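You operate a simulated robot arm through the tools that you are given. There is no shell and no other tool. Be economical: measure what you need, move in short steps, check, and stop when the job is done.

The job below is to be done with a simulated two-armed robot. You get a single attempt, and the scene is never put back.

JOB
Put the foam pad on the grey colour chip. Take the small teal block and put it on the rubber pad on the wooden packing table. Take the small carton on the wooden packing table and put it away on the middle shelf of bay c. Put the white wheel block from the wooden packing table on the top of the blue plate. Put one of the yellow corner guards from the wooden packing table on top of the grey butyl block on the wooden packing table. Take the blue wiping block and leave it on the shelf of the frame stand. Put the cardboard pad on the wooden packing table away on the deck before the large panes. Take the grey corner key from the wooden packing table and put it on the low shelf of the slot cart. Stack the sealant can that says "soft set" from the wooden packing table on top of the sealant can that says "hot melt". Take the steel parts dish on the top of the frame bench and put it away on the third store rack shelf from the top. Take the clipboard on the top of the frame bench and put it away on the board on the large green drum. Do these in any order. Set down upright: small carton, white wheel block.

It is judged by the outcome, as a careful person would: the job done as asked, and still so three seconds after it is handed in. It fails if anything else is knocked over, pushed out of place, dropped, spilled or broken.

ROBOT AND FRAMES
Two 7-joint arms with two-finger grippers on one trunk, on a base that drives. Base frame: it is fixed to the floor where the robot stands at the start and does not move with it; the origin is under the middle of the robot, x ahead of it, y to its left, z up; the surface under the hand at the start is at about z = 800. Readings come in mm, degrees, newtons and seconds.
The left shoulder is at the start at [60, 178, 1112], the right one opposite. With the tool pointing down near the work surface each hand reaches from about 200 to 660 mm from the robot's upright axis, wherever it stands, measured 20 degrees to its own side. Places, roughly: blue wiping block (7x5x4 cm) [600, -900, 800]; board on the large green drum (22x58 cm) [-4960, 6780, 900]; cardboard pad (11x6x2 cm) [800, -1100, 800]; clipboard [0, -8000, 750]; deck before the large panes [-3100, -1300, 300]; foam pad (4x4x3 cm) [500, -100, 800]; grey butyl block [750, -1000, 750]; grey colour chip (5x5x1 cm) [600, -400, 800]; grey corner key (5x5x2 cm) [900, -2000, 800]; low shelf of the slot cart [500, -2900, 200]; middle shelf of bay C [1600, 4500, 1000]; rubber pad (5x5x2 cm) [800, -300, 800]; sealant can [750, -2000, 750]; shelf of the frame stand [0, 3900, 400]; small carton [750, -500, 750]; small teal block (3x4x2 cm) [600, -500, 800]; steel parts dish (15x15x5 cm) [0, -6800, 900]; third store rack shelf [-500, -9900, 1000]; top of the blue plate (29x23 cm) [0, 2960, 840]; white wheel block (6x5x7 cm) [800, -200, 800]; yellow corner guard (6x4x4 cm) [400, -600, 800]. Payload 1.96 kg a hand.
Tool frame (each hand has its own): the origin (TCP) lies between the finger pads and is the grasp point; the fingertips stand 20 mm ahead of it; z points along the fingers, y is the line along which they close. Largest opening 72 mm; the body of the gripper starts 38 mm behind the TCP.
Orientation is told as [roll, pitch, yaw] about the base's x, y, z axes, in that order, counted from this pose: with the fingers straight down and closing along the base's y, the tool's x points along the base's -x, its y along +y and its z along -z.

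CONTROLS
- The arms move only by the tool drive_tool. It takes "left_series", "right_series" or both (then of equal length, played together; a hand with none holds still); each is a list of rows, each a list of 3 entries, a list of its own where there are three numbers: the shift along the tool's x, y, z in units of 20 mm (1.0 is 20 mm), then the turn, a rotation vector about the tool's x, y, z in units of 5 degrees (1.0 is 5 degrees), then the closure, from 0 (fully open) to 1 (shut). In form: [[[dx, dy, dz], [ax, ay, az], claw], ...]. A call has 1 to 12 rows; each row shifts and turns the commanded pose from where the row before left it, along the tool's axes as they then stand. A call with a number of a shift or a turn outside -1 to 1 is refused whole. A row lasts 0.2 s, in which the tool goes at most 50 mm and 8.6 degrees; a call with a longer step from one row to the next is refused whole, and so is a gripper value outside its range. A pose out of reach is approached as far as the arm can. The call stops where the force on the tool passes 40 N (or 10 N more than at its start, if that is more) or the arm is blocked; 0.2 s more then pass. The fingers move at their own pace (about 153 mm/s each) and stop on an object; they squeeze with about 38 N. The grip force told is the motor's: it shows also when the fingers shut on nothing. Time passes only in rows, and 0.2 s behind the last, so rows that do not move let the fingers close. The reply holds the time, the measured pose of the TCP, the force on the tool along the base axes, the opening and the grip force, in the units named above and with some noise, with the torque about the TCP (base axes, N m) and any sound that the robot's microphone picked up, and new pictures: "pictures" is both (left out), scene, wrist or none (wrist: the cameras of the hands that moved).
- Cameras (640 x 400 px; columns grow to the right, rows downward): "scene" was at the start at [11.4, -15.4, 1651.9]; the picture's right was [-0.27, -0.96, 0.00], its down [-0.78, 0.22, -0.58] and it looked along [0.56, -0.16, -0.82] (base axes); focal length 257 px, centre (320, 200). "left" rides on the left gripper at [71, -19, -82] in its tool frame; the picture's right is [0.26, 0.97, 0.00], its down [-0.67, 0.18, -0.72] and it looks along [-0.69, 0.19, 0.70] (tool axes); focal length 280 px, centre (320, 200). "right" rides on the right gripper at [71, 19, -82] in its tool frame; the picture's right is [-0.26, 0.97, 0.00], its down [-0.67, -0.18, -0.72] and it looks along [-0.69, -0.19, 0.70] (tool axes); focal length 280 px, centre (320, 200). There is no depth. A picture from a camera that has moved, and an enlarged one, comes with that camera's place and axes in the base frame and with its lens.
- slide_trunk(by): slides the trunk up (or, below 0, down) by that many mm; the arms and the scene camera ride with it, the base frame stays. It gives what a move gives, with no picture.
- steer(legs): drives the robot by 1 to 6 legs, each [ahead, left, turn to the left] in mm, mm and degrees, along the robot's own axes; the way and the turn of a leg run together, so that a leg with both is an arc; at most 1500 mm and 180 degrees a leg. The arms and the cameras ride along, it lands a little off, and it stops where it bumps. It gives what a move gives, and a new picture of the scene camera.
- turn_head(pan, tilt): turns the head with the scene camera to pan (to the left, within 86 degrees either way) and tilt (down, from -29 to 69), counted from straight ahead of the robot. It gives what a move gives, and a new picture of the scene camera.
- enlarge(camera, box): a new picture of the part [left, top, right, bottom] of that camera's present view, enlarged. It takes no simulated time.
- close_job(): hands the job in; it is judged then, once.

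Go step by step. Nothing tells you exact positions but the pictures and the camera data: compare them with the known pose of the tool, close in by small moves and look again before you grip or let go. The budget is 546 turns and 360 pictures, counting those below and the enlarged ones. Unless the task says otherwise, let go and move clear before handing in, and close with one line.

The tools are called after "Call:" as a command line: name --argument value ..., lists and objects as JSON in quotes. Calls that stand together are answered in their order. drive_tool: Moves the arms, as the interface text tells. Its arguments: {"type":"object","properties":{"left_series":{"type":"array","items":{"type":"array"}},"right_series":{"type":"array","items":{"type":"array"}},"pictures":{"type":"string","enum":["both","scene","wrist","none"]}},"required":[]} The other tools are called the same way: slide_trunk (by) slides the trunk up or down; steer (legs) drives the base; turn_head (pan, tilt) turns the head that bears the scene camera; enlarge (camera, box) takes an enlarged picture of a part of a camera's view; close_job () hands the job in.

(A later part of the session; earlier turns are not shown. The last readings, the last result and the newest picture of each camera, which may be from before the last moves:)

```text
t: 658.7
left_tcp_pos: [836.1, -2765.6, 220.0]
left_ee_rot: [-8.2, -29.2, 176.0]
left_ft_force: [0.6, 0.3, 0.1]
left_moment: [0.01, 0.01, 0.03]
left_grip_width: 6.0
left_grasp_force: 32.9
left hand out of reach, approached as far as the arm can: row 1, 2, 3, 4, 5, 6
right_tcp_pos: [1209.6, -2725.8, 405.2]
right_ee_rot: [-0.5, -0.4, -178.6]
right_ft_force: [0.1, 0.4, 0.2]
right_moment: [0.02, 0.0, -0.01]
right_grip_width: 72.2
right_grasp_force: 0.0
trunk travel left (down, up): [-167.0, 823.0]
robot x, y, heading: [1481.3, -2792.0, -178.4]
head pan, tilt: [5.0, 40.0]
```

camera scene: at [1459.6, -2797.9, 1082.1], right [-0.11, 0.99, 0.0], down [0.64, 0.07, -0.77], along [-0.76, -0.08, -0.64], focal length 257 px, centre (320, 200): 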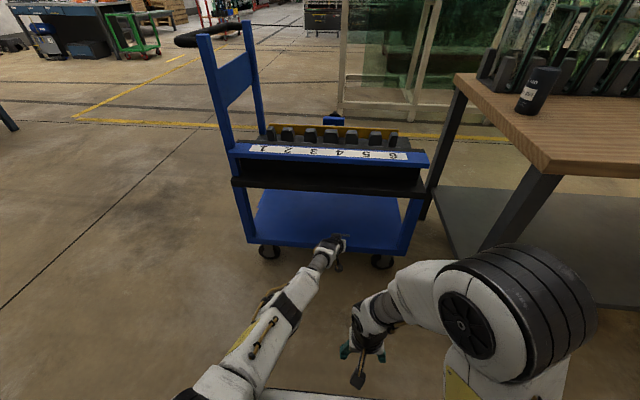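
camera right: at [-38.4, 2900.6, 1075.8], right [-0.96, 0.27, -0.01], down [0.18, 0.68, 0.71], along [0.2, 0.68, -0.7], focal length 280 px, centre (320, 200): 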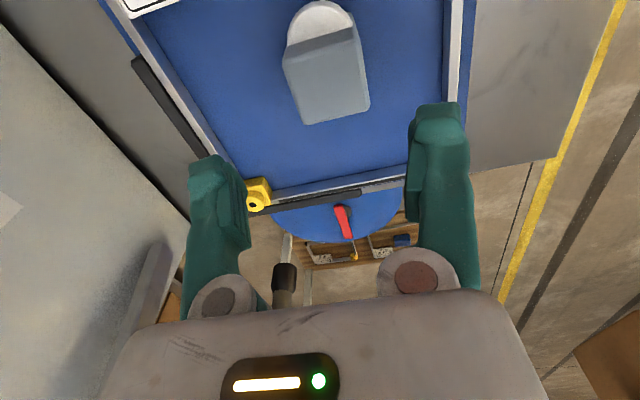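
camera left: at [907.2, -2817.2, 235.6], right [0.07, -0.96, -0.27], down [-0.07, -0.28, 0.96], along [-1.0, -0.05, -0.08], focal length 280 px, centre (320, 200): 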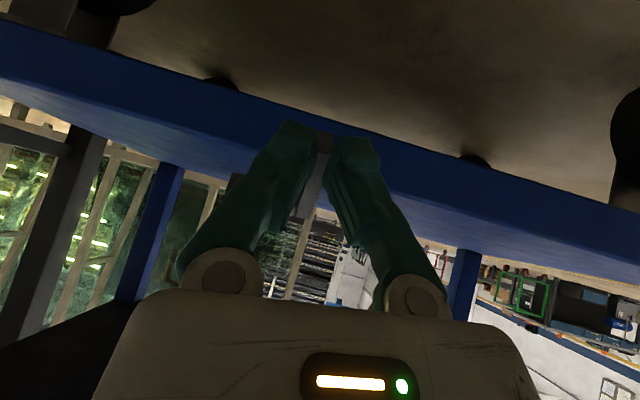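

Call:
drive_tool --left_series '[[[-0.3, 0.3, -0.95], [0, 0, 0], 1], [[-0.3, 0.3, -0.95], [0, 0, 0], 1], [[-0.3, 0.3, -0.95], [0, 0, 0], 1], [[-0.3, 0.3, -0.95], [0, 0, 0], 1], [[-0.3, 0.3, -0.95], [0, 0, 0], 1], [[-0.3, 0.3, -0.95], [0, 0, 0], 1], [[-0.3, 0.3, -0.95], [0, 0, 0], 1], [[-0.3, 0.3, -0.95], [0, 0, 0], 1], [[-0.3, 0.3, -0.95], [0, 0, 0], 1], [[-0.3, 0.3, -0.95], [0, 0, 0], 1]]' --pictures "scene"

```text
t: 660.9
left_tcp_pos: [770.2, -2831.4, 376.0]
left_ee_rot: [-8.2, -29.0, 176.0]
left_ft_force: [-0.7, -0.4, -0.3]
left_moment: [-0.01, 0.03, 0.0]
left_grip_width: 5.7
left_grasp_force: 32.5
left hand out of reach, approached as far as the arm can: row 1, 2, 3, 4, 5, 6, 7, 8, 9, 10
right_tcp_pos: [1209.7, -2725.9, 406.1]
right_ee_rot: [-0.6, -0.4, -178.6]
right_ft_force: [-0.5, 0.6, -0.3]
right_moment: [0.03, -0.03, 0.0]
right_grip_width: 71.8
right_grasp_force: 0.1
trunk travel left (down, up): [-167.0, 823.0]
robot x, y, heading: [1481.5, -2793.7, -178.6]
head pan, tilt: [5.0, 40.0]
camera scene: at [1459.6, -2797.9, 1082.0], right [-0.11, 0.99, 0.0], down [0.64, 0.07, -0.77], along [-0.76, -0.08, -0.64], focal length 257 px, centre (320, 200)
```

scene: 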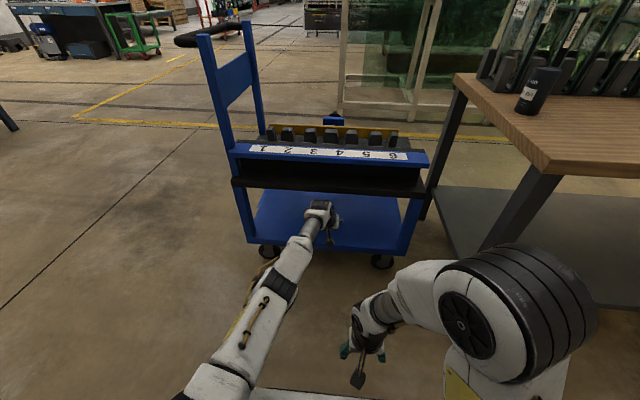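

Call:
drive_tool --left_series '[[[0.6, 0, -0.8], [0.5, 1, 0], 1], [[0.6, 0, -0.8], [0.5, 1, 0], 1], [[0.6, 0, -0.8], [0.5, 1, 0], 1], [[0.6, 0, -0.8], [0, 1, 0], 1], [[0.6, 0, -0.8], [0, 1, 0], 1], [[0.6, 0, -0.8], [0, 1, 0], 1], [[0.6, 0, -0.8], [0, 1, 0], 1], [[0.6, 0, -0.8], [0, 1, 0], 1]]' --pictures "scene"

```text
t: 662.7
left_tcp_pos: [805.1, -2840.0, 396.6]
left_ee_rot: [-13.6, -17.0, 173.5]
left_ft_force: [-0.2, 0.9, 0.0]
left_moment: [-0.02, -0.02, 0.02]
left_grip_width: 5.8
left_grasp_force: 32.2
left hand out of reach, approached as far as the arm can: row 1, 3, 4, 5, 6, 7, 8
right_tcp_pos: [1209.8, -2725.0, 405.8]
right_ee_rot: [-0.5, -0.4, -178.6]
right_ft_force: [-0.7, -0.6, -0.3]
right_moment: [-0.01, -0.01, -0.02]
right_grip_width: 72.2
right_grasp_force: 0.1
trunk travel left (down, up): [-167.0, 823.0]
robot x, y, heading: [1481.6, -2790.3, -178.7]
head pan, tilt: [5.0, 40.0]
camera scene: at [1459.6, -2797.9, 1082.1], right [-0.11, 0.99, 0.0], down [0.64, 0.07, -0.77], along [-0.76, -0.08, -0.64], focal length 257 px, centre (320, 200)
```

scene: 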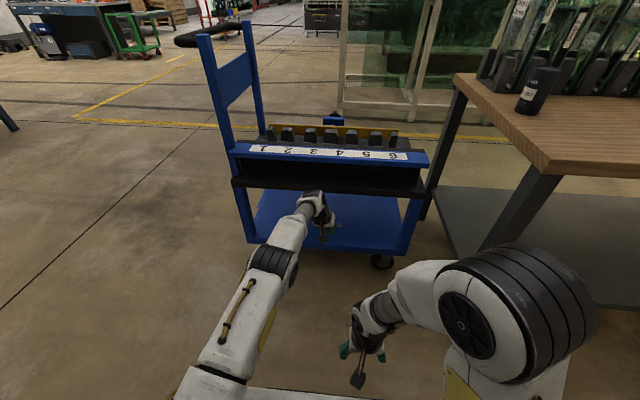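

Call:
drive_tool --left_series '[[[0.7, 0, -0.7], [-0.3, 0, 0], 1], [[0.7, 0, -0.7], [-0.3, 0, 0], 1], [[0.8, 0, -0.5], [-0.3, 0, 0], 1], [[0.8, 0, -0.5], [-0.3, 0, 0], 1], [[0.8, 0, -0.5], [0, 0, 0], 1], [[0.8, 0, -0.5], [0, 0, 0], 1], [[0.8, 0, -0.5], [0, 0, 0], 1], [[0.8, 0, -0.5], [0, 0, 0], 1]]' --pictures "scene"

```text
t: 664.5
left_tcp_pos: [947.5, -2873.3, 442.0]
left_ee_rot: [-7.5, -17.1, 173.5]
left_ft_force: [-0.4, 0.5, -0.3]
left_moment: [-0.03, 0.0, 0.02]
left_grip_width: 6.2
left_grasp_force: 32.4
right_tcp_pos: [1209.4, -2726.5, 406.2]
right_ee_rot: [-0.7, -0.4, -178.6]
right_ft_force: [-0.2, -0.1, -0.2]
right_moment: [0.03, 0.02, -0.01]
right_grip_width: 71.9
right_grasp_force: 0.0
trunk travel left (down, up): [-167.0, 823.0]
robot x, y, heading: [1484.0, -2796.6, -178.6]
head pan, tilt: [5.0, 40.0]
camera scene: at [1459.6, -2797.9, 1082.1], right [-0.11, 0.99, 0.0], down [0.64, 0.07, -0.77], along [-0.76, -0.08, -0.64], focal length 257 px, centre (320, 200)
```

scene: 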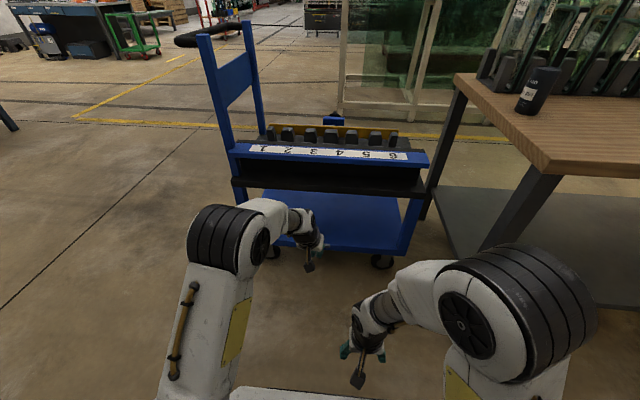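

Call:
drive_tool --left_series '[[[0.95, 0, -0.29], [-0.19, 0, -0.12], 1], [[0.95, 0, -0.29], [-0.19, 0, -0.12], 1], [[0.95, 0, -0.29], [-0.19, 0, -0.12], 1], [[0.95, 0, -0.29], [-0.19, 0, -0.12], 1], [[0.95, 0, -0.29], [-0.19, 0, -0.12], 1], [[0.95, 0, -0.29], [-0.19, 0, -0.12], 1], [[0.95, 0, -0.29], [-0.19, 0, -0.12], 1], [[0, 0, 0], [-0.19, -0.9, -0.12], 1], [[0, 0, 0], [0, -0.9, 0], 1], [[0, 0, 0], [0, -0.9, 0], 1], [[0, 0, 0], [0, -0.9, 0], 1]]' --pictures "none"

Call:
drive_tool --left_series '[[[0.578, 0, 0.816], [0, 0, 0], 1], [[0.578, 0, 0.816], [0, 0, 0], 1], [[0.578, 0, 0.816], [0, 0, 0], 1], [[0.578, 0, 0.816], [0, 0, 0], 1], [[0.578, 0, 0.816], [0, 0, 0], 1], [[0.578, 0, 0.816], [0, 0, 0], 1], [[0.578, 0, 0.816], [0, 0, 0], 1], [[0.578, 0, 0.816], [0, 0, 0], 1]]' --pictures "none"

```text
t: 666.9
left_tcp_pos: [1084.6, -2887.8, 442.3]
left_ee_rot: [-1.6, -34.7, 179.1]
left_ft_force: [-1.0, 0.0, -0.2]
left_moment: [-0.02, 0.0, 0.01]
left_grip_width: 5.8
left_grasp_force: 32.3
right_tcp_pos: [1210.4, -2726.3, 406.9]
right_ee_rot: [-0.7, -0.4, -178.6]
right_ft_force: [0.1, -0.3, -0.3]
right_moment: [0.01, 0.0, 0.01]
right_grip_width: 72.1
right_grasp_force: 0.1
trunk travel left (down, up): [-167.0, 823.0]
robot x, y, heading: [1483.3, -2797.6, -178.6]
head pan, tilt: [5.0, 40.0]
```

```text
t: 668.7
left_tcp_pos: [1087.9, -2883.9, 281.3]
left_ee_rot: [-1.6, -34.7, 179.0]
left_ft_force: [0.8, 0.0, -0.1]
left_moment: [-0.05, 0.01, 0.0]
left_grip_width: 5.9
left_grasp_force: 32.6
right_tcp_pos: [1209.0, -2725.0, 404.9]
right_ee_rot: [-0.6, -0.4, -178.6]
right_ft_force: [0.2, 0.1, 0.5]
right_moment: [0.03, -0.01, -0.01]
right_grip_width: 72.0
right_grasp_force: 0.1
trunk travel left (down, up): [-167.0, 823.0]
robot x, y, heading: [1482.3, -2795.1, -178.8]
head pan, tilt: [5.0, 40.0]
```

Call:
steer --legs '[[335, 0, -1]]'

Call:
drive_tool --left_series '[[[-0.5, 0, 0.8], [0, 0, 0], 1], [[-0.5, 0, 0.8], [0, 0, 0], 1], [[-0.5, 0, 0.8], [0, 0, 0], 1]]' --pictures "both"

```text
t: 670.9
left_tcp_pos: [753.8, -2882.3, 280.8]
left_ee_rot: [-1.5, -34.5, 178.1]
left_ft_force: [-0.2, -0.6, -0.4]
left_moment: [-0.03, 0.0, 0.03]
left_grip_width: 5.8
left_grasp_force: 32.5
right_tcp_pos: [877.3, -2726.3, 406.8]
right_ee_rot: [-0.7, -0.4, -179.5]
right_ft_force: [0.1, 0.4, 0.5]
right_moment: [0.01, 0.04, 0.02]
right_grip_width: 72.0
right_grasp_force: 0.0
trunk travel left (down, up): [-167.0, 823.0]
robot x, y, heading: [1149.1, -2797.4, -179.5]
head pan, tilt: [5.0, 40.0]
camera scene: at [1126.2, -2802.2, 1082.1], right [-0.09, 1.0, 0.0], down [0.64, 0.06, -0.77], along [-0.76, -0.07, -0.64], focal length 257 px, centre (320, 200)
```

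scene: 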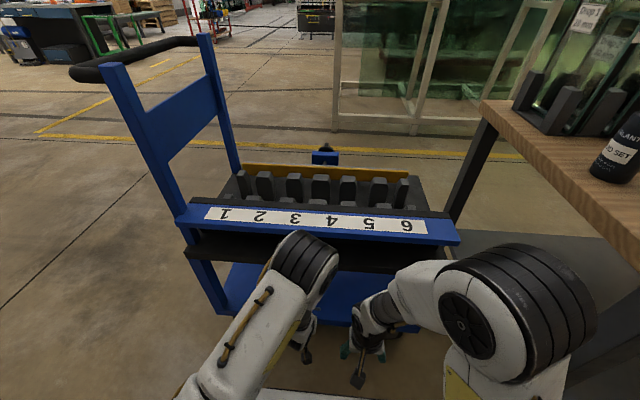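

```text
t: 671.7
left_tcp_pos: [700.8, -2878.6, 259.2]
left_ee_rot: [-1.7, -34.7, 178.1]
left_ft_force: [1.1, 0.0, 0.2]
left_moment: [-0.03, 0.02, 0.04]
left_grip_width: 6.1
left_grasp_force: 31.9
right_tcp_pos: [876.5, -2726.2, 406.3]
right_ee_rot: [-0.6, -0.4, -179.5]
right_ft_force: [0.8, -0.4, 0.3]
right_moment: [-0.01, 0.02, 0.01]
right_grip_width: 72.2
right_grasp_force: 0.1
trunk travel left (down, up): [-167.0, 823.0]
robot x, y, heading: [1146.8, -2799.7, -179.3]
head pan, tilt: [5.0, 40.0]
camera scene: at [1126.1, -2802.2, 1082.1], right [-0.09, 1.0, 0.0], down [0.64, 0.06, -0.77], along [-0.76, -0.07, -0.64], focal length 257 px, centre (320, 200)
camera left: at [807.2, -2865.8, 286.6], right [0.17, -0.97, -0.17], down [-0.16, -0.2, 0.97], along [-0.97, -0.14, -0.19], focal length 280 px, centre (320, 200)
```

scene: 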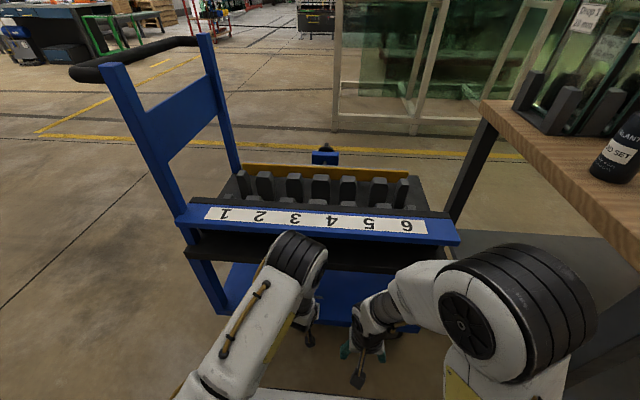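
left: 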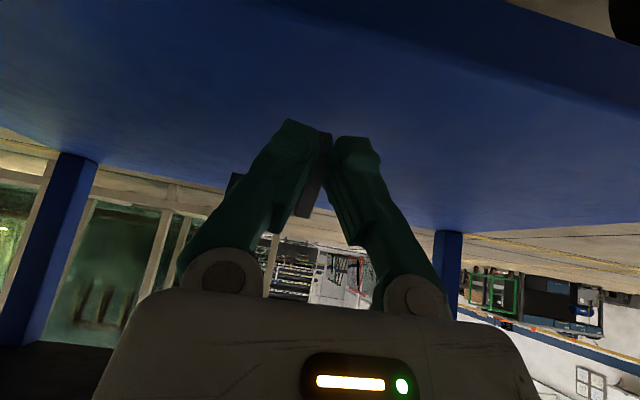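

Call:
drive_tool --left_series '[[[-0.3, 0, 0.76], [0, 0, 0], 1], [[-0.3, 0, 0.76], [0, 0, 0], 1], [[-0.3, 0, 0.76], [0, 0, 0], 1]]' --pictures "wrist"

```text
t: 672.5
left_tcp_pos: [659.5, -2876.5, 231.5]
left_ee_rot: [-1.6, -34.7, 178.1]
left_ft_force: [-0.3, 0.6, -0.5]
left_moment: [0.0, 0.01, -0.03]
left_grip_width: 5.9
left_grasp_force: 32.2
right_tcp_pos: [876.8, -2725.4, 406.2]
right_ee_rot: [-0.5, -0.3, -179.5]
right_ft_force: [-0.2, -0.5, 0.2]
right_moment: [-0.03, 0.02, -0.02]
right_grip_width: 71.9
right_grasp_force: 0.1
trunk travel left (down, up): [-167.0, 823.0]
robot x, y, heading: [1145.2, -2797.7, -179.6]
head pan, tilt: [5.0, 40.0]
camera left: at [765.8, -2863.9, 259.2], right [0.17, -0.97, -0.17], down [-0.16, -0.2, 0.97], along [-0.97, -0.14, -0.19], focal length 280 px, centre (320, 200)
```

left: 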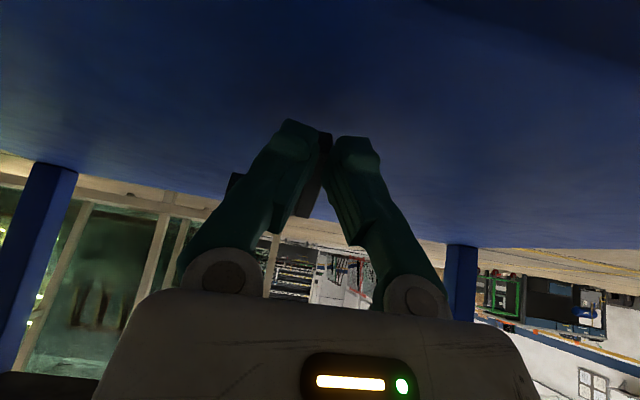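

Call:
drive_tool --left_series '[[[0.114, 0, 0.164], [0, 0, 0], 1], [[0.114, 0, 0.164], [0, 0, 0], 1], [[0.114, 0, 0.164], [0, 0, 0], 1], [[0.057, 0, 0.082], [0, 0, 0], 1], [[0.057, 0, 0.082], [0, 0, 0], 1]]' --pictures "none"

```text
t: 673.4
left_tcp_pos: [658.0, -2875.9, 222.8]
left_ee_rot: [-1.8, -35.3, 178.2]
left_ft_force: [10.7, -2.4, 30.8]
left_moment: [-0.03, -0.02, 0.01]
left_grip_width: 6.4
left_grasp_force: 32.1
right_tcp_pos: [879.0, -2727.2, 407.2]
right_ee_rot: [-0.6, -0.7, -179.3]
right_ft_force: [0.0, -0.7, -0.2]
right_moment: [-0.01, 0.01, -0.01]
right_grip_width: 72.1
right_grasp_force: 0.1
trunk travel left (down, up): [-167.0, 823.0]
robot x, y, heading: [1149.2, -2794.1, -179.5]
head pan, tilt: [5.0, 40.0]
stopped in row 4 (left hand): the force on the tool passed its limit at 42 N (the readings are from after the stop); the commanded pose is now the measured one
```

Call:
drive_tool --left_series '[[[-0.04, 0, -0.06], [0, 0, 0], 1], [[0, 0, 0], [0, 0, 0], 0.8], [[0, 0, 0], [0, 0, 0], 0.5], [[0, 0, 0], [0, 0, 0], 0.5], [[-0.3, 0, -0.42], [0, 0, 0], 0.5], [[-0.57, 0, -0.82], [0, 0, 0], 0.5], [[0.4, 0, -0.9], [0, 0, 0], 0.5], [[0.8, 0, -0.57], [0, 0, 0], 0.5], [[0.8, 0, -0.57], [0, 0, 0], 0.5]]' --pictures "wrist"

```text
t: 675.4
left_tcp_pos: [715.9, -2878.4, 261.3]
left_ee_rot: [-1.7, -34.9, 178.2]
left_ft_force: [-0.7, 0.0, -0.1]
left_moment: [0.01, 0.02, -0.04]
left_grip_width: 36.0
left_grasp_force: 0.0
right_tcp_pos: [877.5, -2726.4, 406.0]
right_ee_rot: [-0.6, -0.4, -179.6]
right_ft_force: [0.5, 0.0, 0.4]
right_moment: [-0.02, 0.01, -0.03]
right_grip_width: 72.0
right_grasp_force: 0.0
trunk travel left (down, up): [-167.0, 823.0]
robot x, y, heading: [1146.9, -2802.3, -179.6]
head pan, tilt: [5.0, 40.0]
camera left: at [822.7, -2866.4, 288.9], right [0.17, -0.97, -0.17], down [-0.15, -0.2, 0.97], along [-0.97, -0.14, -0.18], focal length 280 px, centre (320, 200)
```

left: 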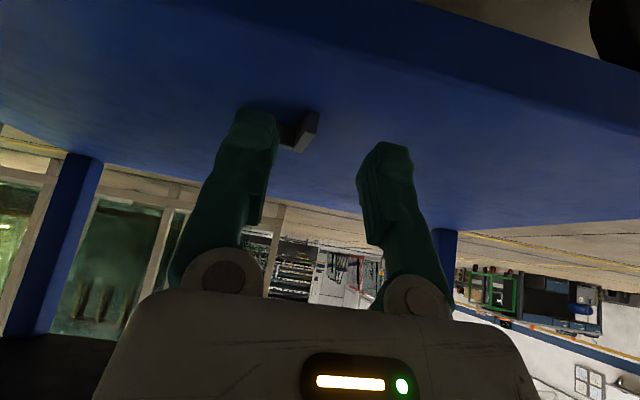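

Call:
steer --legs '[[-200, 0, 0]]'

Call:
slide_trunk --by 400

Call:
slide_trunk --by 180

Call:
drive_tool --left_series '[[[0, 0, -0.5], [0, 1, 0], 0], [[0, 0, -0.5], [0, 1, 0], 0], [[0, 0, -0.5], [0, 1, 0], 0], [[0, 0, -0.8], [0, 1, 0], 0], [[0, 0, -0.8], [0, 1, 0], 0], [[0, 0, -0.8], [0, 1, 0], 0], [[0, 0, -0.8], [0, 1, 0], 0], [[0, 0, -0.8], [0, 0, 0], 0], [[0, 0, -0.8], [0, 0, 0], 0], [[0, 0, -0.8], [0, 0, 0], 0]]' --right_series '[[[0, 0, 0], [0, 0, 0], 0], [[0, 0, 0], [0, 0, 0], 0], [[0, 0, 0], [0, 0, 0], 0], [[0, 0, 0], [0, 0, 0], 0], [[0, 0, 0], [0, 0, 0], 0], [[0, 0, 0], [0, 0, 0], 0], [[0, 0, 0], [0, 0, 0], 0], [[0, 0, 0], [0, 0, 0], 0], [[0, 0, 0], [0, 0, 0], 0], [[0, 0, 0], [0, 0, 0], 0]]' --pictures "none"

Call:
steer --legs '[[0, 1500, 0], [0, 1500, 0], [0, 700, 0]]'

Call:
turn_head --pan 20 --tilt 30

```text
t: 677.0
left_tcp_pos: [913.4, -2879.3, 262.3]
left_ee_rot: [-1.6, -34.9, 178.3]
left_ft_force: [0.3, 0.0, 0.3]
left_moment: [0.0, 0.02, 0.02]
left_grip_width: 36.0
left_grasp_force: 0.0
right_tcp_pos: [1074.3, -2724.6, 406.4]
right_ee_rot: [-0.5, -0.5, -179.3]
right_ft_force: [0.4, 0.1, -0.5]
right_moment: [0.02, -0.01, -0.01]
right_grip_width: 72.0
right_grasp_force: 0.0
trunk travel left (down, up): [-167.0, 823.0]
robot x, y, heading: [1347.7, -2796.7, -179.4]
head pan, tilt: [5.0, 40.0]
camera scene: at [1323.5, -2800.8, 1082.1], right [-0.1, 1.0, 0.0], down [0.64, 0.06, -0.77], along [-0.76, -0.07, -0.64], focal length 257 px, centre (320, 200)
```

scene: 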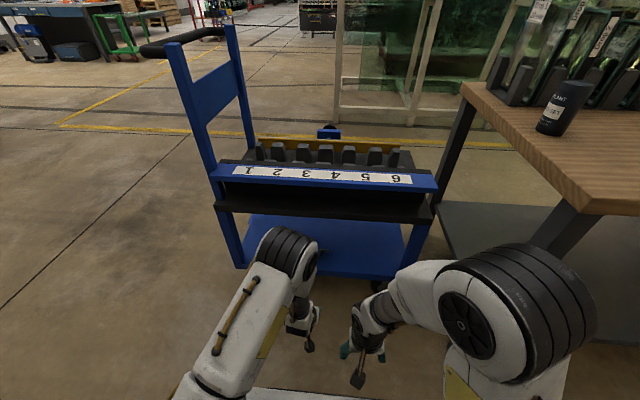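

```text
t: 680.8
left_tcp_pos: [914.1, -2878.7, 661.4]
left_ee_rot: [-1.7, -34.9, 178.3]
left_ft_force: [-0.1, 0.9, -0.9]
left_moment: [-0.04, -0.01, -0.02]
left_grip_width: 36.0
left_grasp_force: 0.0
right_tcp_pos: [1075.9, -2725.3, 805.9]
right_ee_rot: [-0.7, -0.5, -179.3]
right_ft_force: [-0.4, -0.5, 0.2]
right_moment: [-0.01, 0.02, -0.03]
right_grip_width: 72.1
right_grasp_force: 0.0
trunk travel left (down, up): [-567.0, 423.0]
robot x, y, heading: [1346.9, -2798.8, -179.3]
head pan, tilt: [5.0, 40.0]
```

```text
t: 682.8
left_tcp_pos: [913.3, -2878.6, 841.0]
left_ee_rot: [-1.7, -35.0, 178.3]
left_ft_force: [0.6, -0.1, -0.3]
left_moment: [0.01, 0.02, -0.02]
left_grip_width: 35.9
left_grasp_force: 0.1
right_tcp_pos: [1074.4, -2724.4, 986.3]
right_ee_rot: [-0.6, -0.4, -179.2]
right_ft_force: [0.0, 0.3, -0.5]
right_moment: [0.02, 0.01, -0.06]
right_grip_width: 71.9
right_grasp_force: 0.1
trunk travel left (down, up): [-747.0, 243.0]
robot x, y, heading: [1347.4, -2799.3, -179.5]
head pan, tilt: [5.0, 40.0]
```

```text
t: 685.0
left_tcp_pos: [942.3, -2883.6, 977.8]
left_ee_rot: [-1.4, 0.1, 177.3]
left_ft_force: [-0.3, -0.3, 0.6]
left_moment: [0.01, -0.03, 0.0]
left_grip_width: 71.9
left_grasp_force: 0.0
right_tcp_pos: [1075.3, -2724.9, 986.3]
right_ee_rot: [-0.8, -0.5, -179.2]
right_ft_force: [0.7, 0.6, -0.3]
right_moment: [-0.01, 0.0, 0.01]
right_grip_width: 72.1
right_grasp_force: 0.0
trunk travel left (down, up): [-747.0, 243.0]
robot x, y, heading: [1345.1, -2795.7, -179.1]
head pan, tilt: [5.0, 40.0]
```

```text
t: 702.8
left_tcp_pos: [910.7, -6543.2, 976.0]
left_ee_rot: [-1.4, -0.1, 175.0]
left_ft_force: [-0.1, 0.4, 0.2]
left_moment: [0.05, -0.01, 0.0]
left_grip_width: 72.0
left_grasp_force: 0.1
right_tcp_pos: [1048.7, -6390.6, 986.2]
right_ee_rot: [-0.6, -0.3, 178.5]
right_ft_force: [-0.9, 0.6, 0.6]
right_moment: [0.02, 0.03, -0.01]
right_grip_width: 72.0
right_grasp_force: 0.0
trunk travel left (down, up): [-747.0, 243.0]
robot x, y, heading: [1320.8, -6472.7, 178.3]
head pan, tilt: [5.0, 40.0]
camera scene: at [1295.0, -6475.6, 1662.1], right [-0.06, 1.0, 0.0], down [0.64, 0.04, -0.77], along [-0.76, -0.04, -0.64], focal length 257 px, centre (320, 200)
```

scene: 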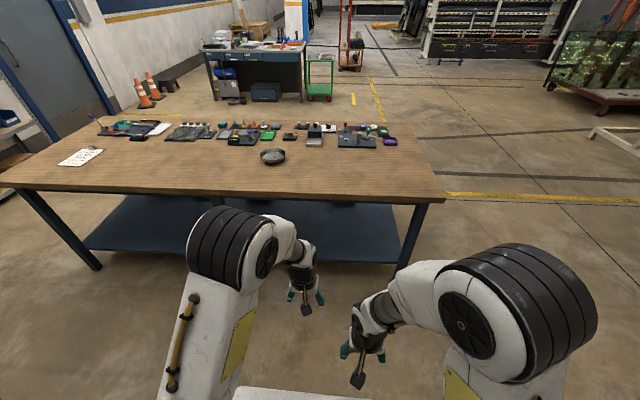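

```text
t: 703.6
left_tcp_pos: [909.3, -6541.8, 977.1]
left_ee_rot: [-1.4, 0.1, 175.1]
left_ft_force: [0.7, -0.5, 0.1]
left_moment: [-0.02, -0.03, -0.01]
left_grip_width: 71.9
left_grasp_force: 0.0
right_tcp_pos: [1049.7, -6390.4, 984.5]
right_ee_rot: [-0.6, -0.4, 178.5]
right_ft_force: [1.2, 0.3, -0.9]
right_moment: [-0.01, 0.02, 0.01]
right_grip_width: 71.9
right_grasp_force: 0.0
trunk travel left (down, up): [-747.0, 243.0]
robot x, y, heading: [1317.2, -6472.8, 178.4]
head pan, tilt: [20.0, 30.0]
camera scene: at [1294.0, -6499.0, 1677.4], right [-0.31, 0.95, 0.0], down [0.48, 0.16, -0.87], along [-0.82, -0.27, -0.5], focal length 257 px, centre (320, 200)
```

scene: 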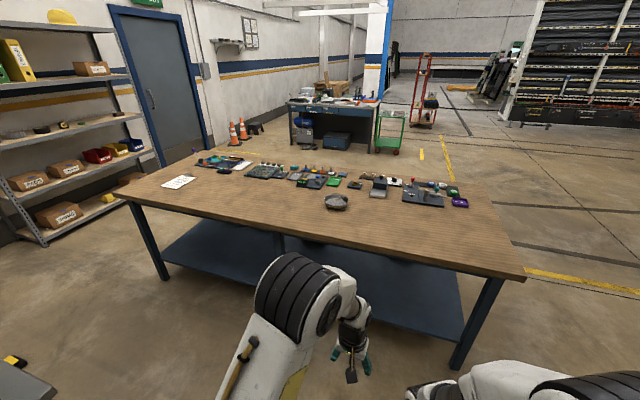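

Call:
steer --legs '[[0, 480, 1.6], [740, 0, 0]]'

Call:
turn_head --pan 0 --tilt 52

```text
t: 710.1
left_tcp_pos: [151.1, -7048.5, 976.5]
left_ee_rot: [-1.4, 0.0, 177.5]
left_ft_force: [-0.4, -0.7, 0.2]
left_moment: [-0.01, -0.03, -0.01]
left_grip_width: 72.0
left_grasp_force: 0.1
right_tcp_pos: [284.4, -6889.6, 985.7]
right_ee_rot: [-0.6, -0.3, -179.2]
right_ft_force: [-0.2, 0.2, 0.2]
right_moment: [0.02, 0.0, 0.0]
right_grip_width: 72.0
right_grasp_force: 0.0
trunk travel left (down, up): [-747.0, 243.0]
robot x, y, heading: [554.3, -6963.0, -179.4]
head pan, tilt: [20.0, 30.0]
camera scene: at [533.2, -6988.5, 1677.4], right [-0.35, 0.94, 0.0], down [0.47, 0.18, -0.87], along [-0.81, -0.31, -0.5], focal length 257 px, centre (320, 200)
```

scene: 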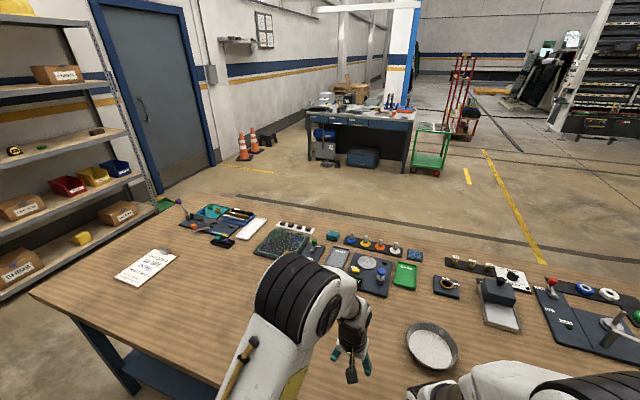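

```text
t: 711.0
left_tcp_pos: [152.1, -7047.6, 976.4]
left_ee_rot: [-1.4, 0.1, 177.5]
left_ft_force: [-0.1, 0.7, 0.8]
left_moment: [-0.01, 0.01, 0.02]
left_grip_width: 72.1
left_grasp_force: 0.1
right_tcp_pos: [284.5, -6889.7, 986.2]
right_ee_rot: [-0.7, -0.4, -179.2]
right_ft_force: [-0.3, -0.5, 0.1]
right_moment: [-0.02, 0.0, -0.05]
right_grip_width: 72.0
right_grasp_force: 0.1
trunk travel left (down, up): [-747.0, 243.0]
robot x, y, heading: [556.2, -6961.5, -179.6]
head pan, tilt: [0.0, 52.0]
camera scene: at [542.9, -6957.6, 1645.3], right [-0.01, 1.0, 0.0], down [0.79, 0.01, -0.62], along [-0.62, -0.01, -0.79], focal length 257 px, centre (320, 200)
```

scene: 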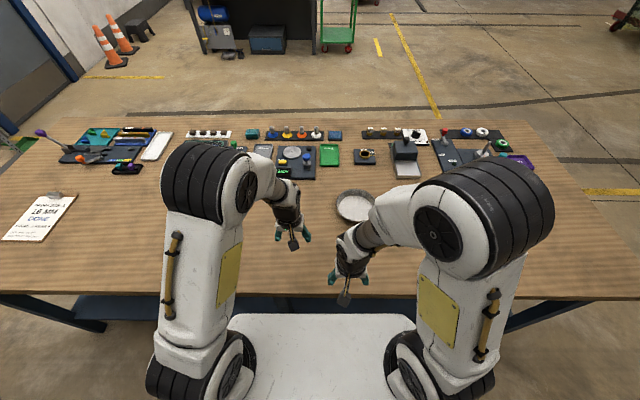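

Call:
drive_tool --right_series '[[[-0.9, -0.26, 0], [0, 0, 0], 0], [[-0.9, -0.26, 0], [0, 0, 0], 0], [[-0.9, -0.26, 0], [0, 0, 0], 0], [[-0.9, -0.26, 0], [0, 0, 0], 0], [[-0.9, -0.26, 0], [0, 0, 0], 0], [[-0.9, -0.26, 0], [0, 0, 0], 0], [[-0.9, -0.26, 0], [0, 0, 0], 0], [[-0.9, -0.26, 0], [0, 0, 0], 0]]' --pictures "wrist"

```text
t: 712.8
left_tcp_pos: [150.9, -7047.2, 977.2]
left_ee_rot: [-1.4, 0.2, 177.5]
left_ft_force: [-0.2, 0.1, 0.3]
left_moment: [0.02, 0.0, 0.02]
left_grip_width: 72.0
left_grasp_force: 0.1
right_tcp_pos: [137.0, -6851.9, 985.9]
right_ee_rot: [-0.7, -0.5, -179.2]
right_ft_force: [0.7, -0.2, -0.1]
right_moment: [-0.01, 0.02, 0.01]
right_grip_width: 72.2
right_grasp_force: 0.1
trunk travel left (down, up): [-747.0, 243.0]
robot x, y, heading: [557.4, -6963.5, -179.6]
head pan, tilt: [0.0, 52.0]
camera right: at [209.1, -6871.7, 1069.7], right [-0.25, -0.97, -0.01], down [-0.67, 0.17, 0.72], along [-0.7, 0.19, -0.69], focal length 280 px, centre (320, 200)
```

right: 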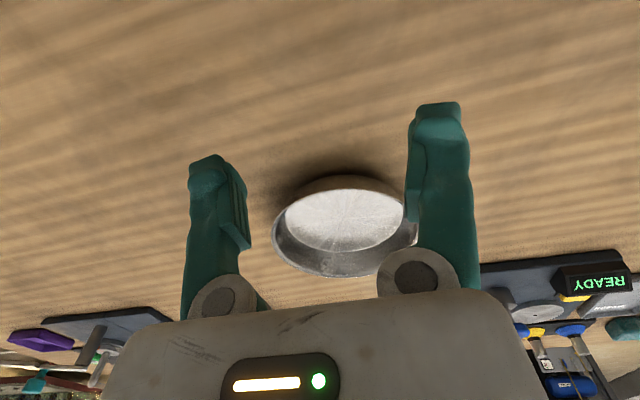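

Call:
enlarge --camera "right" --box '[250, 150, 440, 290]'

```text
2.86 times, centred on (345, 220) of right
camera zoom: at [209.1, -6871.7, 1069.7], right [-0.25, -0.97, -0.01], down [-0.67, 0.17, 0.72], along [-0.7, 0.19, -0.69], focal length 801 px, centre (249, 143)
```

zoom: 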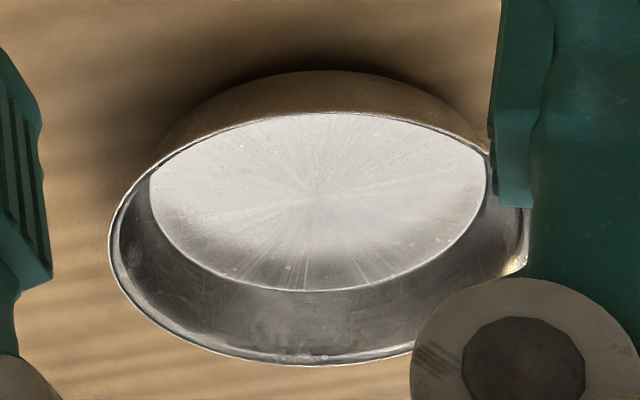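

Call:
drive_tool --right_series '[[[0, 0, 0], [0, 0, -1], 0], [[0, 0, 0], [0, 0, -1], 0], [[0, 0, 0], [0, 0, -1], 0], [[0, 0, 0], [0, 0, -1], 0], [[0, 0, 0], [0, 0, -1], 0], [[0, 0, 0], [0, 0, -1], 0], [[0, 0, 0], [0, 0, -1], 0], [[0, 0, 0], [0, 0, -1], 0], [[0, 0, 0], [0, 0, -1], 0], [[0, 0, 0], [0, 0, -1], 0], [[0, 0, 0], [0, 0, -1], 0], [[0, 0, 0], [0, 0, -1], 0]]' --pictures "none"

Call:
drive_tool --right_series '[[[0, 0, 0], [0, 0, -1], 0], [[0, 0, 0], [0, 0, -1], 0], [[0, 0, 0], [0, 0, -1], 0], [[0, 0, 0], [0, 0, -1], 0], [[0, 0, 0], [0, 0, -1], 0], [[0, 0, 0], [0, 0, -0.85], 0], [[0, 0, 0], [1, 0, 0], 0.7], [[0, 0, 0], [1, 0, 0], 0.7], [[0, 0, 0], [1, 0, 0], 0.7], [[0, 0, 0], [1, 0, 0], 0.7], [[0, 0, 0], [1, 0, 0], 0.7], [[0, 0, 0], [0.7, 0, 0], 0.7]]' --pictures "wrist"

```text
t: 715.4
left_tcp_pos: [151.0, -7048.2, 976.9]
left_ee_rot: [-1.4, 0.0, 177.6]
left_ft_force: [-0.1, -0.5, -0.8]
left_moment: [0.0, 0.0, -0.02]
left_grip_width: 71.8
left_grasp_force: 0.1
right_tcp_pos: [140.6, -6849.8, 987.7]
right_ee_rot: [-0.6, 0.4, -119.1]
right_ft_force: [0.3, 0.3, 0.0]
right_moment: [0.02, 0.01, -0.01]
right_grip_width: 71.8
right_grasp_force: 0.0
trunk travel left (down, up): [-747.0, 243.0]
robot x, y, heading: [556.3, -6960.4, -179.3]
head pan, tilt: [0.0, 52.0]
```

```text
t: 718.0
left_tcp_pos: [151.5, -7048.0, 975.8]
left_ee_rot: [-1.4, 0.0, 177.5]
left_ft_force: [-0.1, -0.4, -0.2]
left_moment: [0.02, -0.01, 0.0]
left_grip_width: 72.2
left_grasp_force: 0.0
right_tcp_pos: [140.1, -6851.6, 987.1]
right_ee_rot: [-29.0, 0.6, -90.1]
right_ft_force: [-0.2, 0.9, -0.4]
right_moment: [-0.01, 0.0, 0.03]
right_grip_width: 21.8
right_grasp_force: 0.0
trunk travel left (down, up): [-747.0, 243.0]
robot x, y, heading: [556.1, -6960.1, -179.4]
head pan, tilt: [0.0, 52.0]
camera right: at [196.6, -6781.6, 1051.8], right [0.84, -0.26, -0.47], down [0.19, -0.68, 0.71], along [-0.5, -0.69, -0.53], focal length 280 px, centre (320, 200)
```

right: 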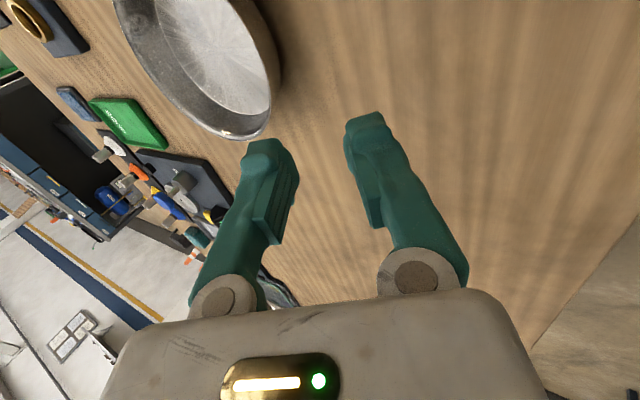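

Call:
drive_tool --right_series '[[[0.2, -0.53, 0.91], [0, 0, 0], 0.7], [[0.2, -0.53, 0.91], [0, 0, 0], 0.7], [[0.2, -0.53, 0.91], [0, 0, 0], 0.7], [[0.2, -0.53, 0.91], [0, 0, 0], 0.7]]' --pictures "wrist"

```text
t: 719.0
left_tcp_pos: [152.0, -7047.5, 975.7]
left_ee_rot: [-1.4, 0.2, 177.4]
left_ft_force: [0.1, -0.7, 0.1]
left_moment: [0.0, 0.04, 0.03]
left_grip_width: 72.1
left_grasp_force: 0.0
right_tcp_pos: [66.6, -6835.4, 942.8]
right_ee_rot: [-28.9, 0.6, -90.0]
right_ft_force: [0.4, 0.3, -0.9]
right_moment: [0.01, -0.02, -0.01]
right_grip_width: 21.4
right_grasp_force: 0.1
trunk travel left (down, up): [-747.0, 243.0]
robot x, y, heading: [555.5, -6960.7, -179.5]
head pan, tilt: [0.0, 52.0]
camera right: at [123.0, -6765.5, 1007.8], right [0.85, -0.26, -0.47], down [0.19, -0.68, 0.71], along [-0.5, -0.68, -0.53], focal length 280 px, centre (320, 200)
```

right: 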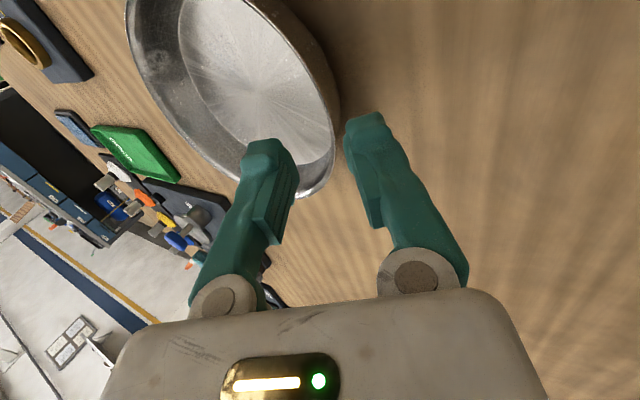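

Call:
drive_tool --right_series '[[[0, 0.35, 0.3], [0, 0, 0], 0.68], [[0, 0, 0.8], [0, 0, 0], 0.68], [[0, 0, 0.8], [0, 0, 0], 0.68]]' --pictures "wrist"

```text
t: 719.8
left_tcp_pos: [150.2, -7046.7, 977.1]
left_ee_rot: [-1.3, 0.2, 177.4]
left_ft_force: [-0.5, -0.3, -0.9]
left_moment: [0.01, 0.01, 0.0]
left_grip_width: 72.0
left_grasp_force: 0.1
right_tcp_pos: [54.2, -6834.5, 908.0]
right_ee_rot: [-29.0, 0.8, -90.0]
right_ft_force: [0.5, -0.1, -0.3]
right_moment: [0.0, -0.01, 0.04]
right_grip_width: 22.8
right_grasp_force: 0.1
trunk travel left (down, up): [-747.0, 243.0]
robot x, y, heading: [555.1, -6963.3, -179.3]
head pan, tilt: [0.0, 52.0]
camera right: at [110.9, -6764.5, 972.4], right [0.84, -0.26, -0.47], down [0.19, -0.68, 0.71], along [-0.5, -0.68, -0.53], focal length 280 px, centre (320, 200)
```

right: 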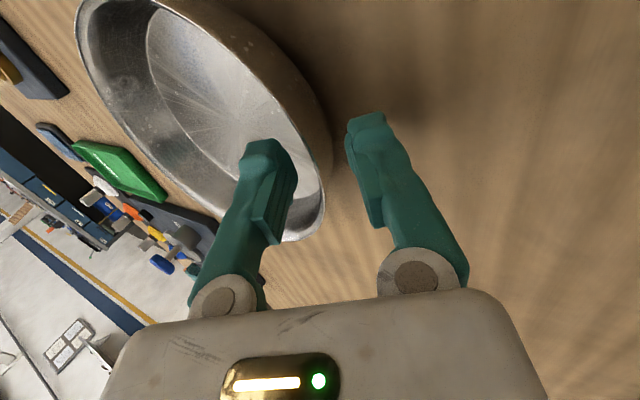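

Call:
drive_tool --right_series '[[[0, 0, 0.5], [0, 0, 0], 0.68], [[0, 0, 0.4], [0, 0, 0], 0.68]]' --pictures "wrist"

```text
t: 720.4
left_tcp_pos: [150.8, -7047.3, 977.6]
left_ee_rot: [-1.4, 0.2, 177.5]
left_ft_force: [0.2, 0.1, -0.8]
left_moment: [0.02, -0.02, 0.02]
left_grip_width: 72.2
left_grasp_force: 0.1
right_tcp_pos: [45.9, -6833.2, 891.3]
right_ee_rot: [-29.0, 0.6, -90.0]
right_ft_force: [0.3, 0.1, 0.2]
right_moment: [0.01, -0.02, 0.0]
right_grip_width: 22.9
right_grasp_force: 0.1
trunk travel left (down, up): [-747.0, 243.0]
robot x, y, heading: [556.4, -6960.5, -179.4]
head pan, tilt: [0.0, 52.0]
camera right: at [102.2, -6764.5, 956.4], right [0.84, -0.26, -0.47], down [0.19, -0.68, 0.71], along [-0.5, -0.68, -0.53], focal length 280 px, centre (320, 200)
```

right: 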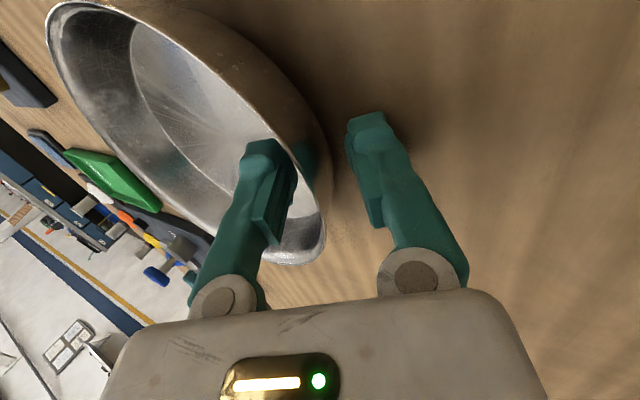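

Call:
drive_tool --right_series '[[[0, 0, 0.35], [0, 0, 0], 0.68], [[0, 0, 0], [0, 0, 0], 0.85], [[0, 0, 0], [0, 0, 0], 1], [[0, 0, 0], [0, 0, 0], 1], [[0, 0, 0], [0, 0, 0], 1]]' --pictures "wrist"

```text
t: 721.6
left_tcp_pos: [150.8, -7047.8, 977.9]
left_ee_rot: [-1.4, 0.0, 177.5]
left_ft_force: [-0.5, 0.1, -0.2]
left_moment: [0.01, 0.01, -0.04]
left_grip_width: 72.0
left_grasp_force: 0.1
right_tcp_pos: [41.9, -6834.1, 885.1]
right_ee_rot: [-29.0, 0.6, -89.9]
right_ft_force: [-1.4, -1.5, 3.2]
right_moment: [0.06, 0.44, 0.09]
right_grip_width: 6.6
right_grasp_force: 34.8
trunk travel left (down, up): [-747.0, 243.0]
robot x, y, heading: [553.3, -6961.6, -179.2]
head pan, tilt: [0.0, 52.0]
camera right: at [98.4, -6764.6, 950.4], right [0.84, -0.26, -0.47], down [0.19, -0.68, 0.71], along [-0.5, -0.69, -0.53], focal length 280 px, centre (320, 200)
```

right: 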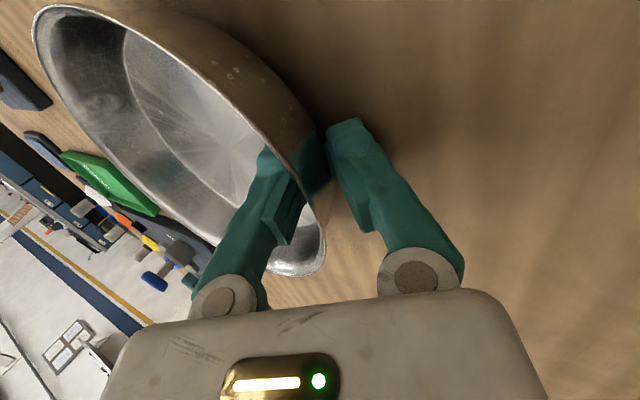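

Call:
drive_tool --right_series '[[[0, -0.24, -0.44], [0, 0, 0], 1], [[0, -0.485, -0.875], [0, 0, 0], 1], [[0, -0.485, -0.875], [0, 0, 0], 1], [[0, -0.485, -0.875], [0, 0, 0], 1], [[0, 0, 0], [0, 0, 0], 1]]' --pictures "both"

```text
t: 722.8
left_tcp_pos: [151.4, -7047.8, 976.4]
left_ee_rot: [-1.5, 0.1, 177.5]
left_ft_force: [0.2, -0.5, 0.0]
left_moment: [0.0, 0.0, 0.02]
left_grip_width: 72.2
left_grasp_force: 0.0
right_tcp_pos: [42.1, -6834.4, 955.2]
right_ee_rot: [-28.9, 0.8, -89.9]
right_ft_force: [-0.3, 0.3, -2.3]
right_moment: [-0.01, -0.18, 0.02]
right_grip_width: 5.9
right_grasp_force: 33.2
trunk travel left (down, up): [-747.0, 243.0]
robot x, y, heading: [555.7, -6960.8, -179.5]
head pan, tilt: [0.0, 52.0]
camera scene: at [541.8, -6957.6, 1645.2], right [-0.01, 1.0, 0.0], down [0.79, 0.01, -0.62], along [-0.62, -0.01, -0.79], focal length 257 px, centre (320, 200)
camera right: at [98.3, -6765.3, 1020.4], right [0.85, -0.26, -0.47], down [0.19, -0.68, 0.71], along [-0.5, -0.68, -0.53], focal length 280 px, centre (320, 200)
```

scene: 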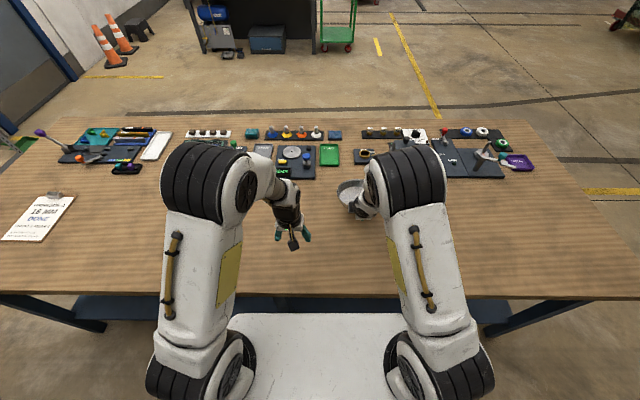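
right: 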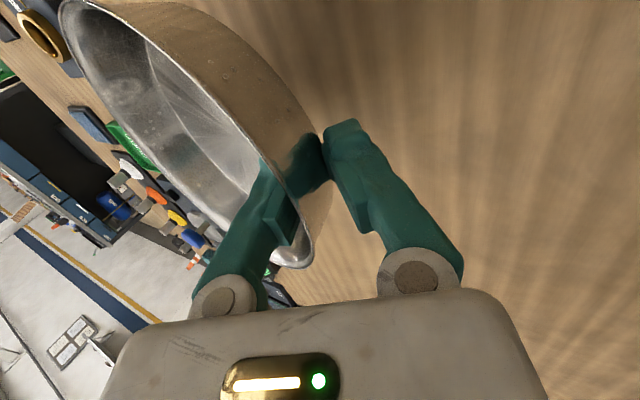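

Call:
drive_tool --right_series '[[[0, -0.485, -0.875], [0.3, 0, 0], 1], [[0, -0.485, -0.875], [0.3, 0, 0], 1], [[0, -0.485, -0.875], [0.3, 0, 0], 1], [[0, -0.485, -0.875], [0.3, 0, 0], 1], [[0, -0.485, -0.875], [0.3, 0, 0], 1], [[0, 0.8, -0.6], [0.3, 0, 0], 1], [[0, 0.8, -0.6], [0.2, 0, 0], 1], [[0, 0.8, -0.6], [0, 0, 0], 1], [[0, 0.8, -0.6], [0, 0, 0], 1]]' --pictures "wrist"

```text
t: 724.8
left_tcp_pos: [151.4, -7048.7, 977.3]
left_ee_rot: [-1.4, 0.0, 177.5]
left_ft_force: [-0.2, -0.4, -0.4]
left_moment: [-0.04, -0.01, -0.03]
left_grip_width: 72.0
left_grasp_force: 0.1
right_tcp_pos: [129.0, -6835.9, 1054.4]
right_ee_rot: [-39.0, 0.5, -90.0]
right_ft_force: [0.2, 1.2, -2.3]
right_moment: [0.0, -0.19, 0.01]
right_grip_width: 6.0
right_grasp_force: 32.7
trunk travel left (down, up): [-747.0, 243.0]
robot x, y, heading: [554.3, -6961.6, -179.4]
head pan, tilt: [0.0, 52.0]
camera right: at [195.3, -6765.9, 1108.8], right [0.75, -0.25, -0.61], down [0.31, -0.68, 0.66], along [-0.58, -0.69, -0.43], focal length 280 px, centre (320, 200)
```

right: 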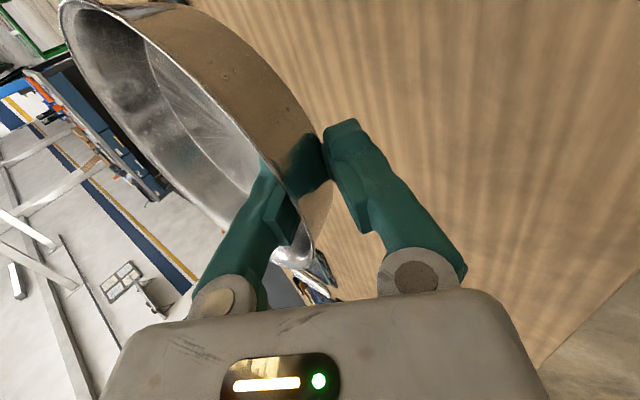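

Call:
steer --legs '[[0, 800, -0.6]]'

Call:
turn_head --pan 10 --tilt 55

```text
t: 729.2
left_tcp_pos: [158.0, -7860.9, 976.6]
left_ee_rot: [-1.5, 0.0, 177.0]
left_ft_force: [-0.2, 0.8, 0.2]
left_moment: [-0.01, 0.0, 0.02]
left_grip_width: 72.1
left_grasp_force: 0.1
right_tcp_pos: [135.2, -7649.6, 1054.9]
right_ee_rot: [-38.9, 0.6, -90.3]
right_ft_force: [0.2, 0.3, -3.0]
right_moment: [-0.04, -0.22, 0.01]
right_grip_width: 5.9
right_grasp_force: 32.5
trunk travel left (down, up): [-747.0, 243.0]
robot x, y, heading: [568.0, -7778.1, -179.8]
head pan, tilt: [0.0, 52.0]
camera scene: at [548.9, -7773.4, 1645.2], right [-0.01, 1.0, 0.0], down [0.79, 0.0, -0.62], along [-0.62, 0.0, -0.79], focal length 257 px, centre (320, 200)
```

scene: 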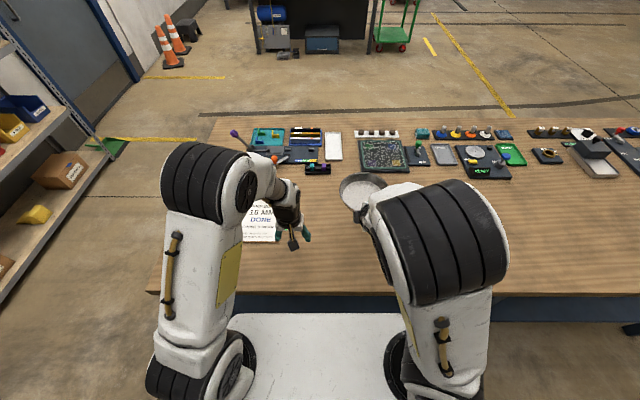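

```text
t: 729.9
left_tcp_pos: [156.6, -7860.9, 976.1]
left_ee_rot: [-1.3, 0.1, 177.2]
left_ft_force: [-1.0, 0.6, -0.7]
left_moment: [0.0, 0.02, 0.0]
left_grip_width: 72.0
left_grasp_force: 0.0
right_tcp_pos: [136.0, -7647.7, 1054.1]
right_ee_rot: [-38.9, 0.6, -90.3]
right_ft_force: [0.3, 0.9, -4.0]
right_moment: [-0.02, -0.19, 0.0]
right_grip_width: 5.9
right_grasp_force: 32.7
trunk travel left (down, up): [-747.0, 243.0]
robot x, y, heading: [561.2, -7775.1, -179.6]
head pan, tilt: [10.0, 55.0]
camera scene: at [553.0, -7786.0, 1641.4], right [-0.18, 0.98, 0.0], down [0.81, 0.15, -0.57], along [-0.56, -0.1, -0.82], focal length 257 px, centre (320, 200)
```

scene: 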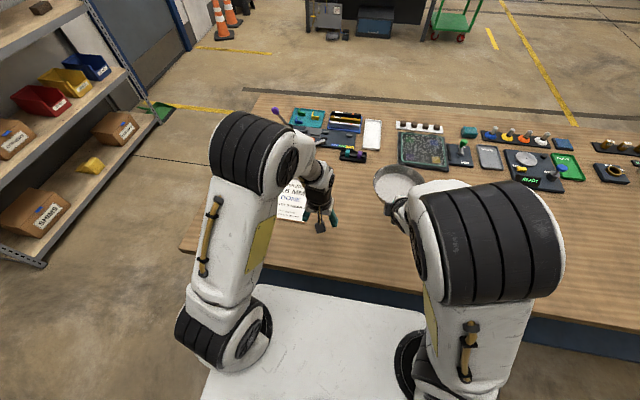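

Call:
enlarge --camera "left" --box '[0, 0, 640, 400]'

```text
1.00 times, centred on (320, 200) of left (not enlarged: the box is as wide or as high as the picture)
camera zoom: at [229.4, -7848.8, 1059.1], right [0.21, -0.98, -0.02], down [-0.68, -0.17, 0.71], along [-0.7, -0.14, -0.7], focal length 280 px, centre (320, 200)
```

zoom: 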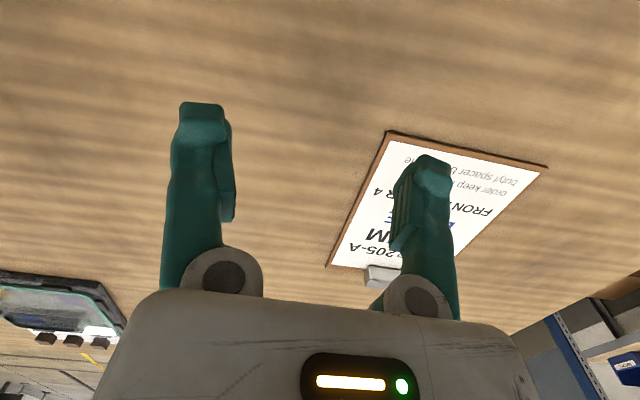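

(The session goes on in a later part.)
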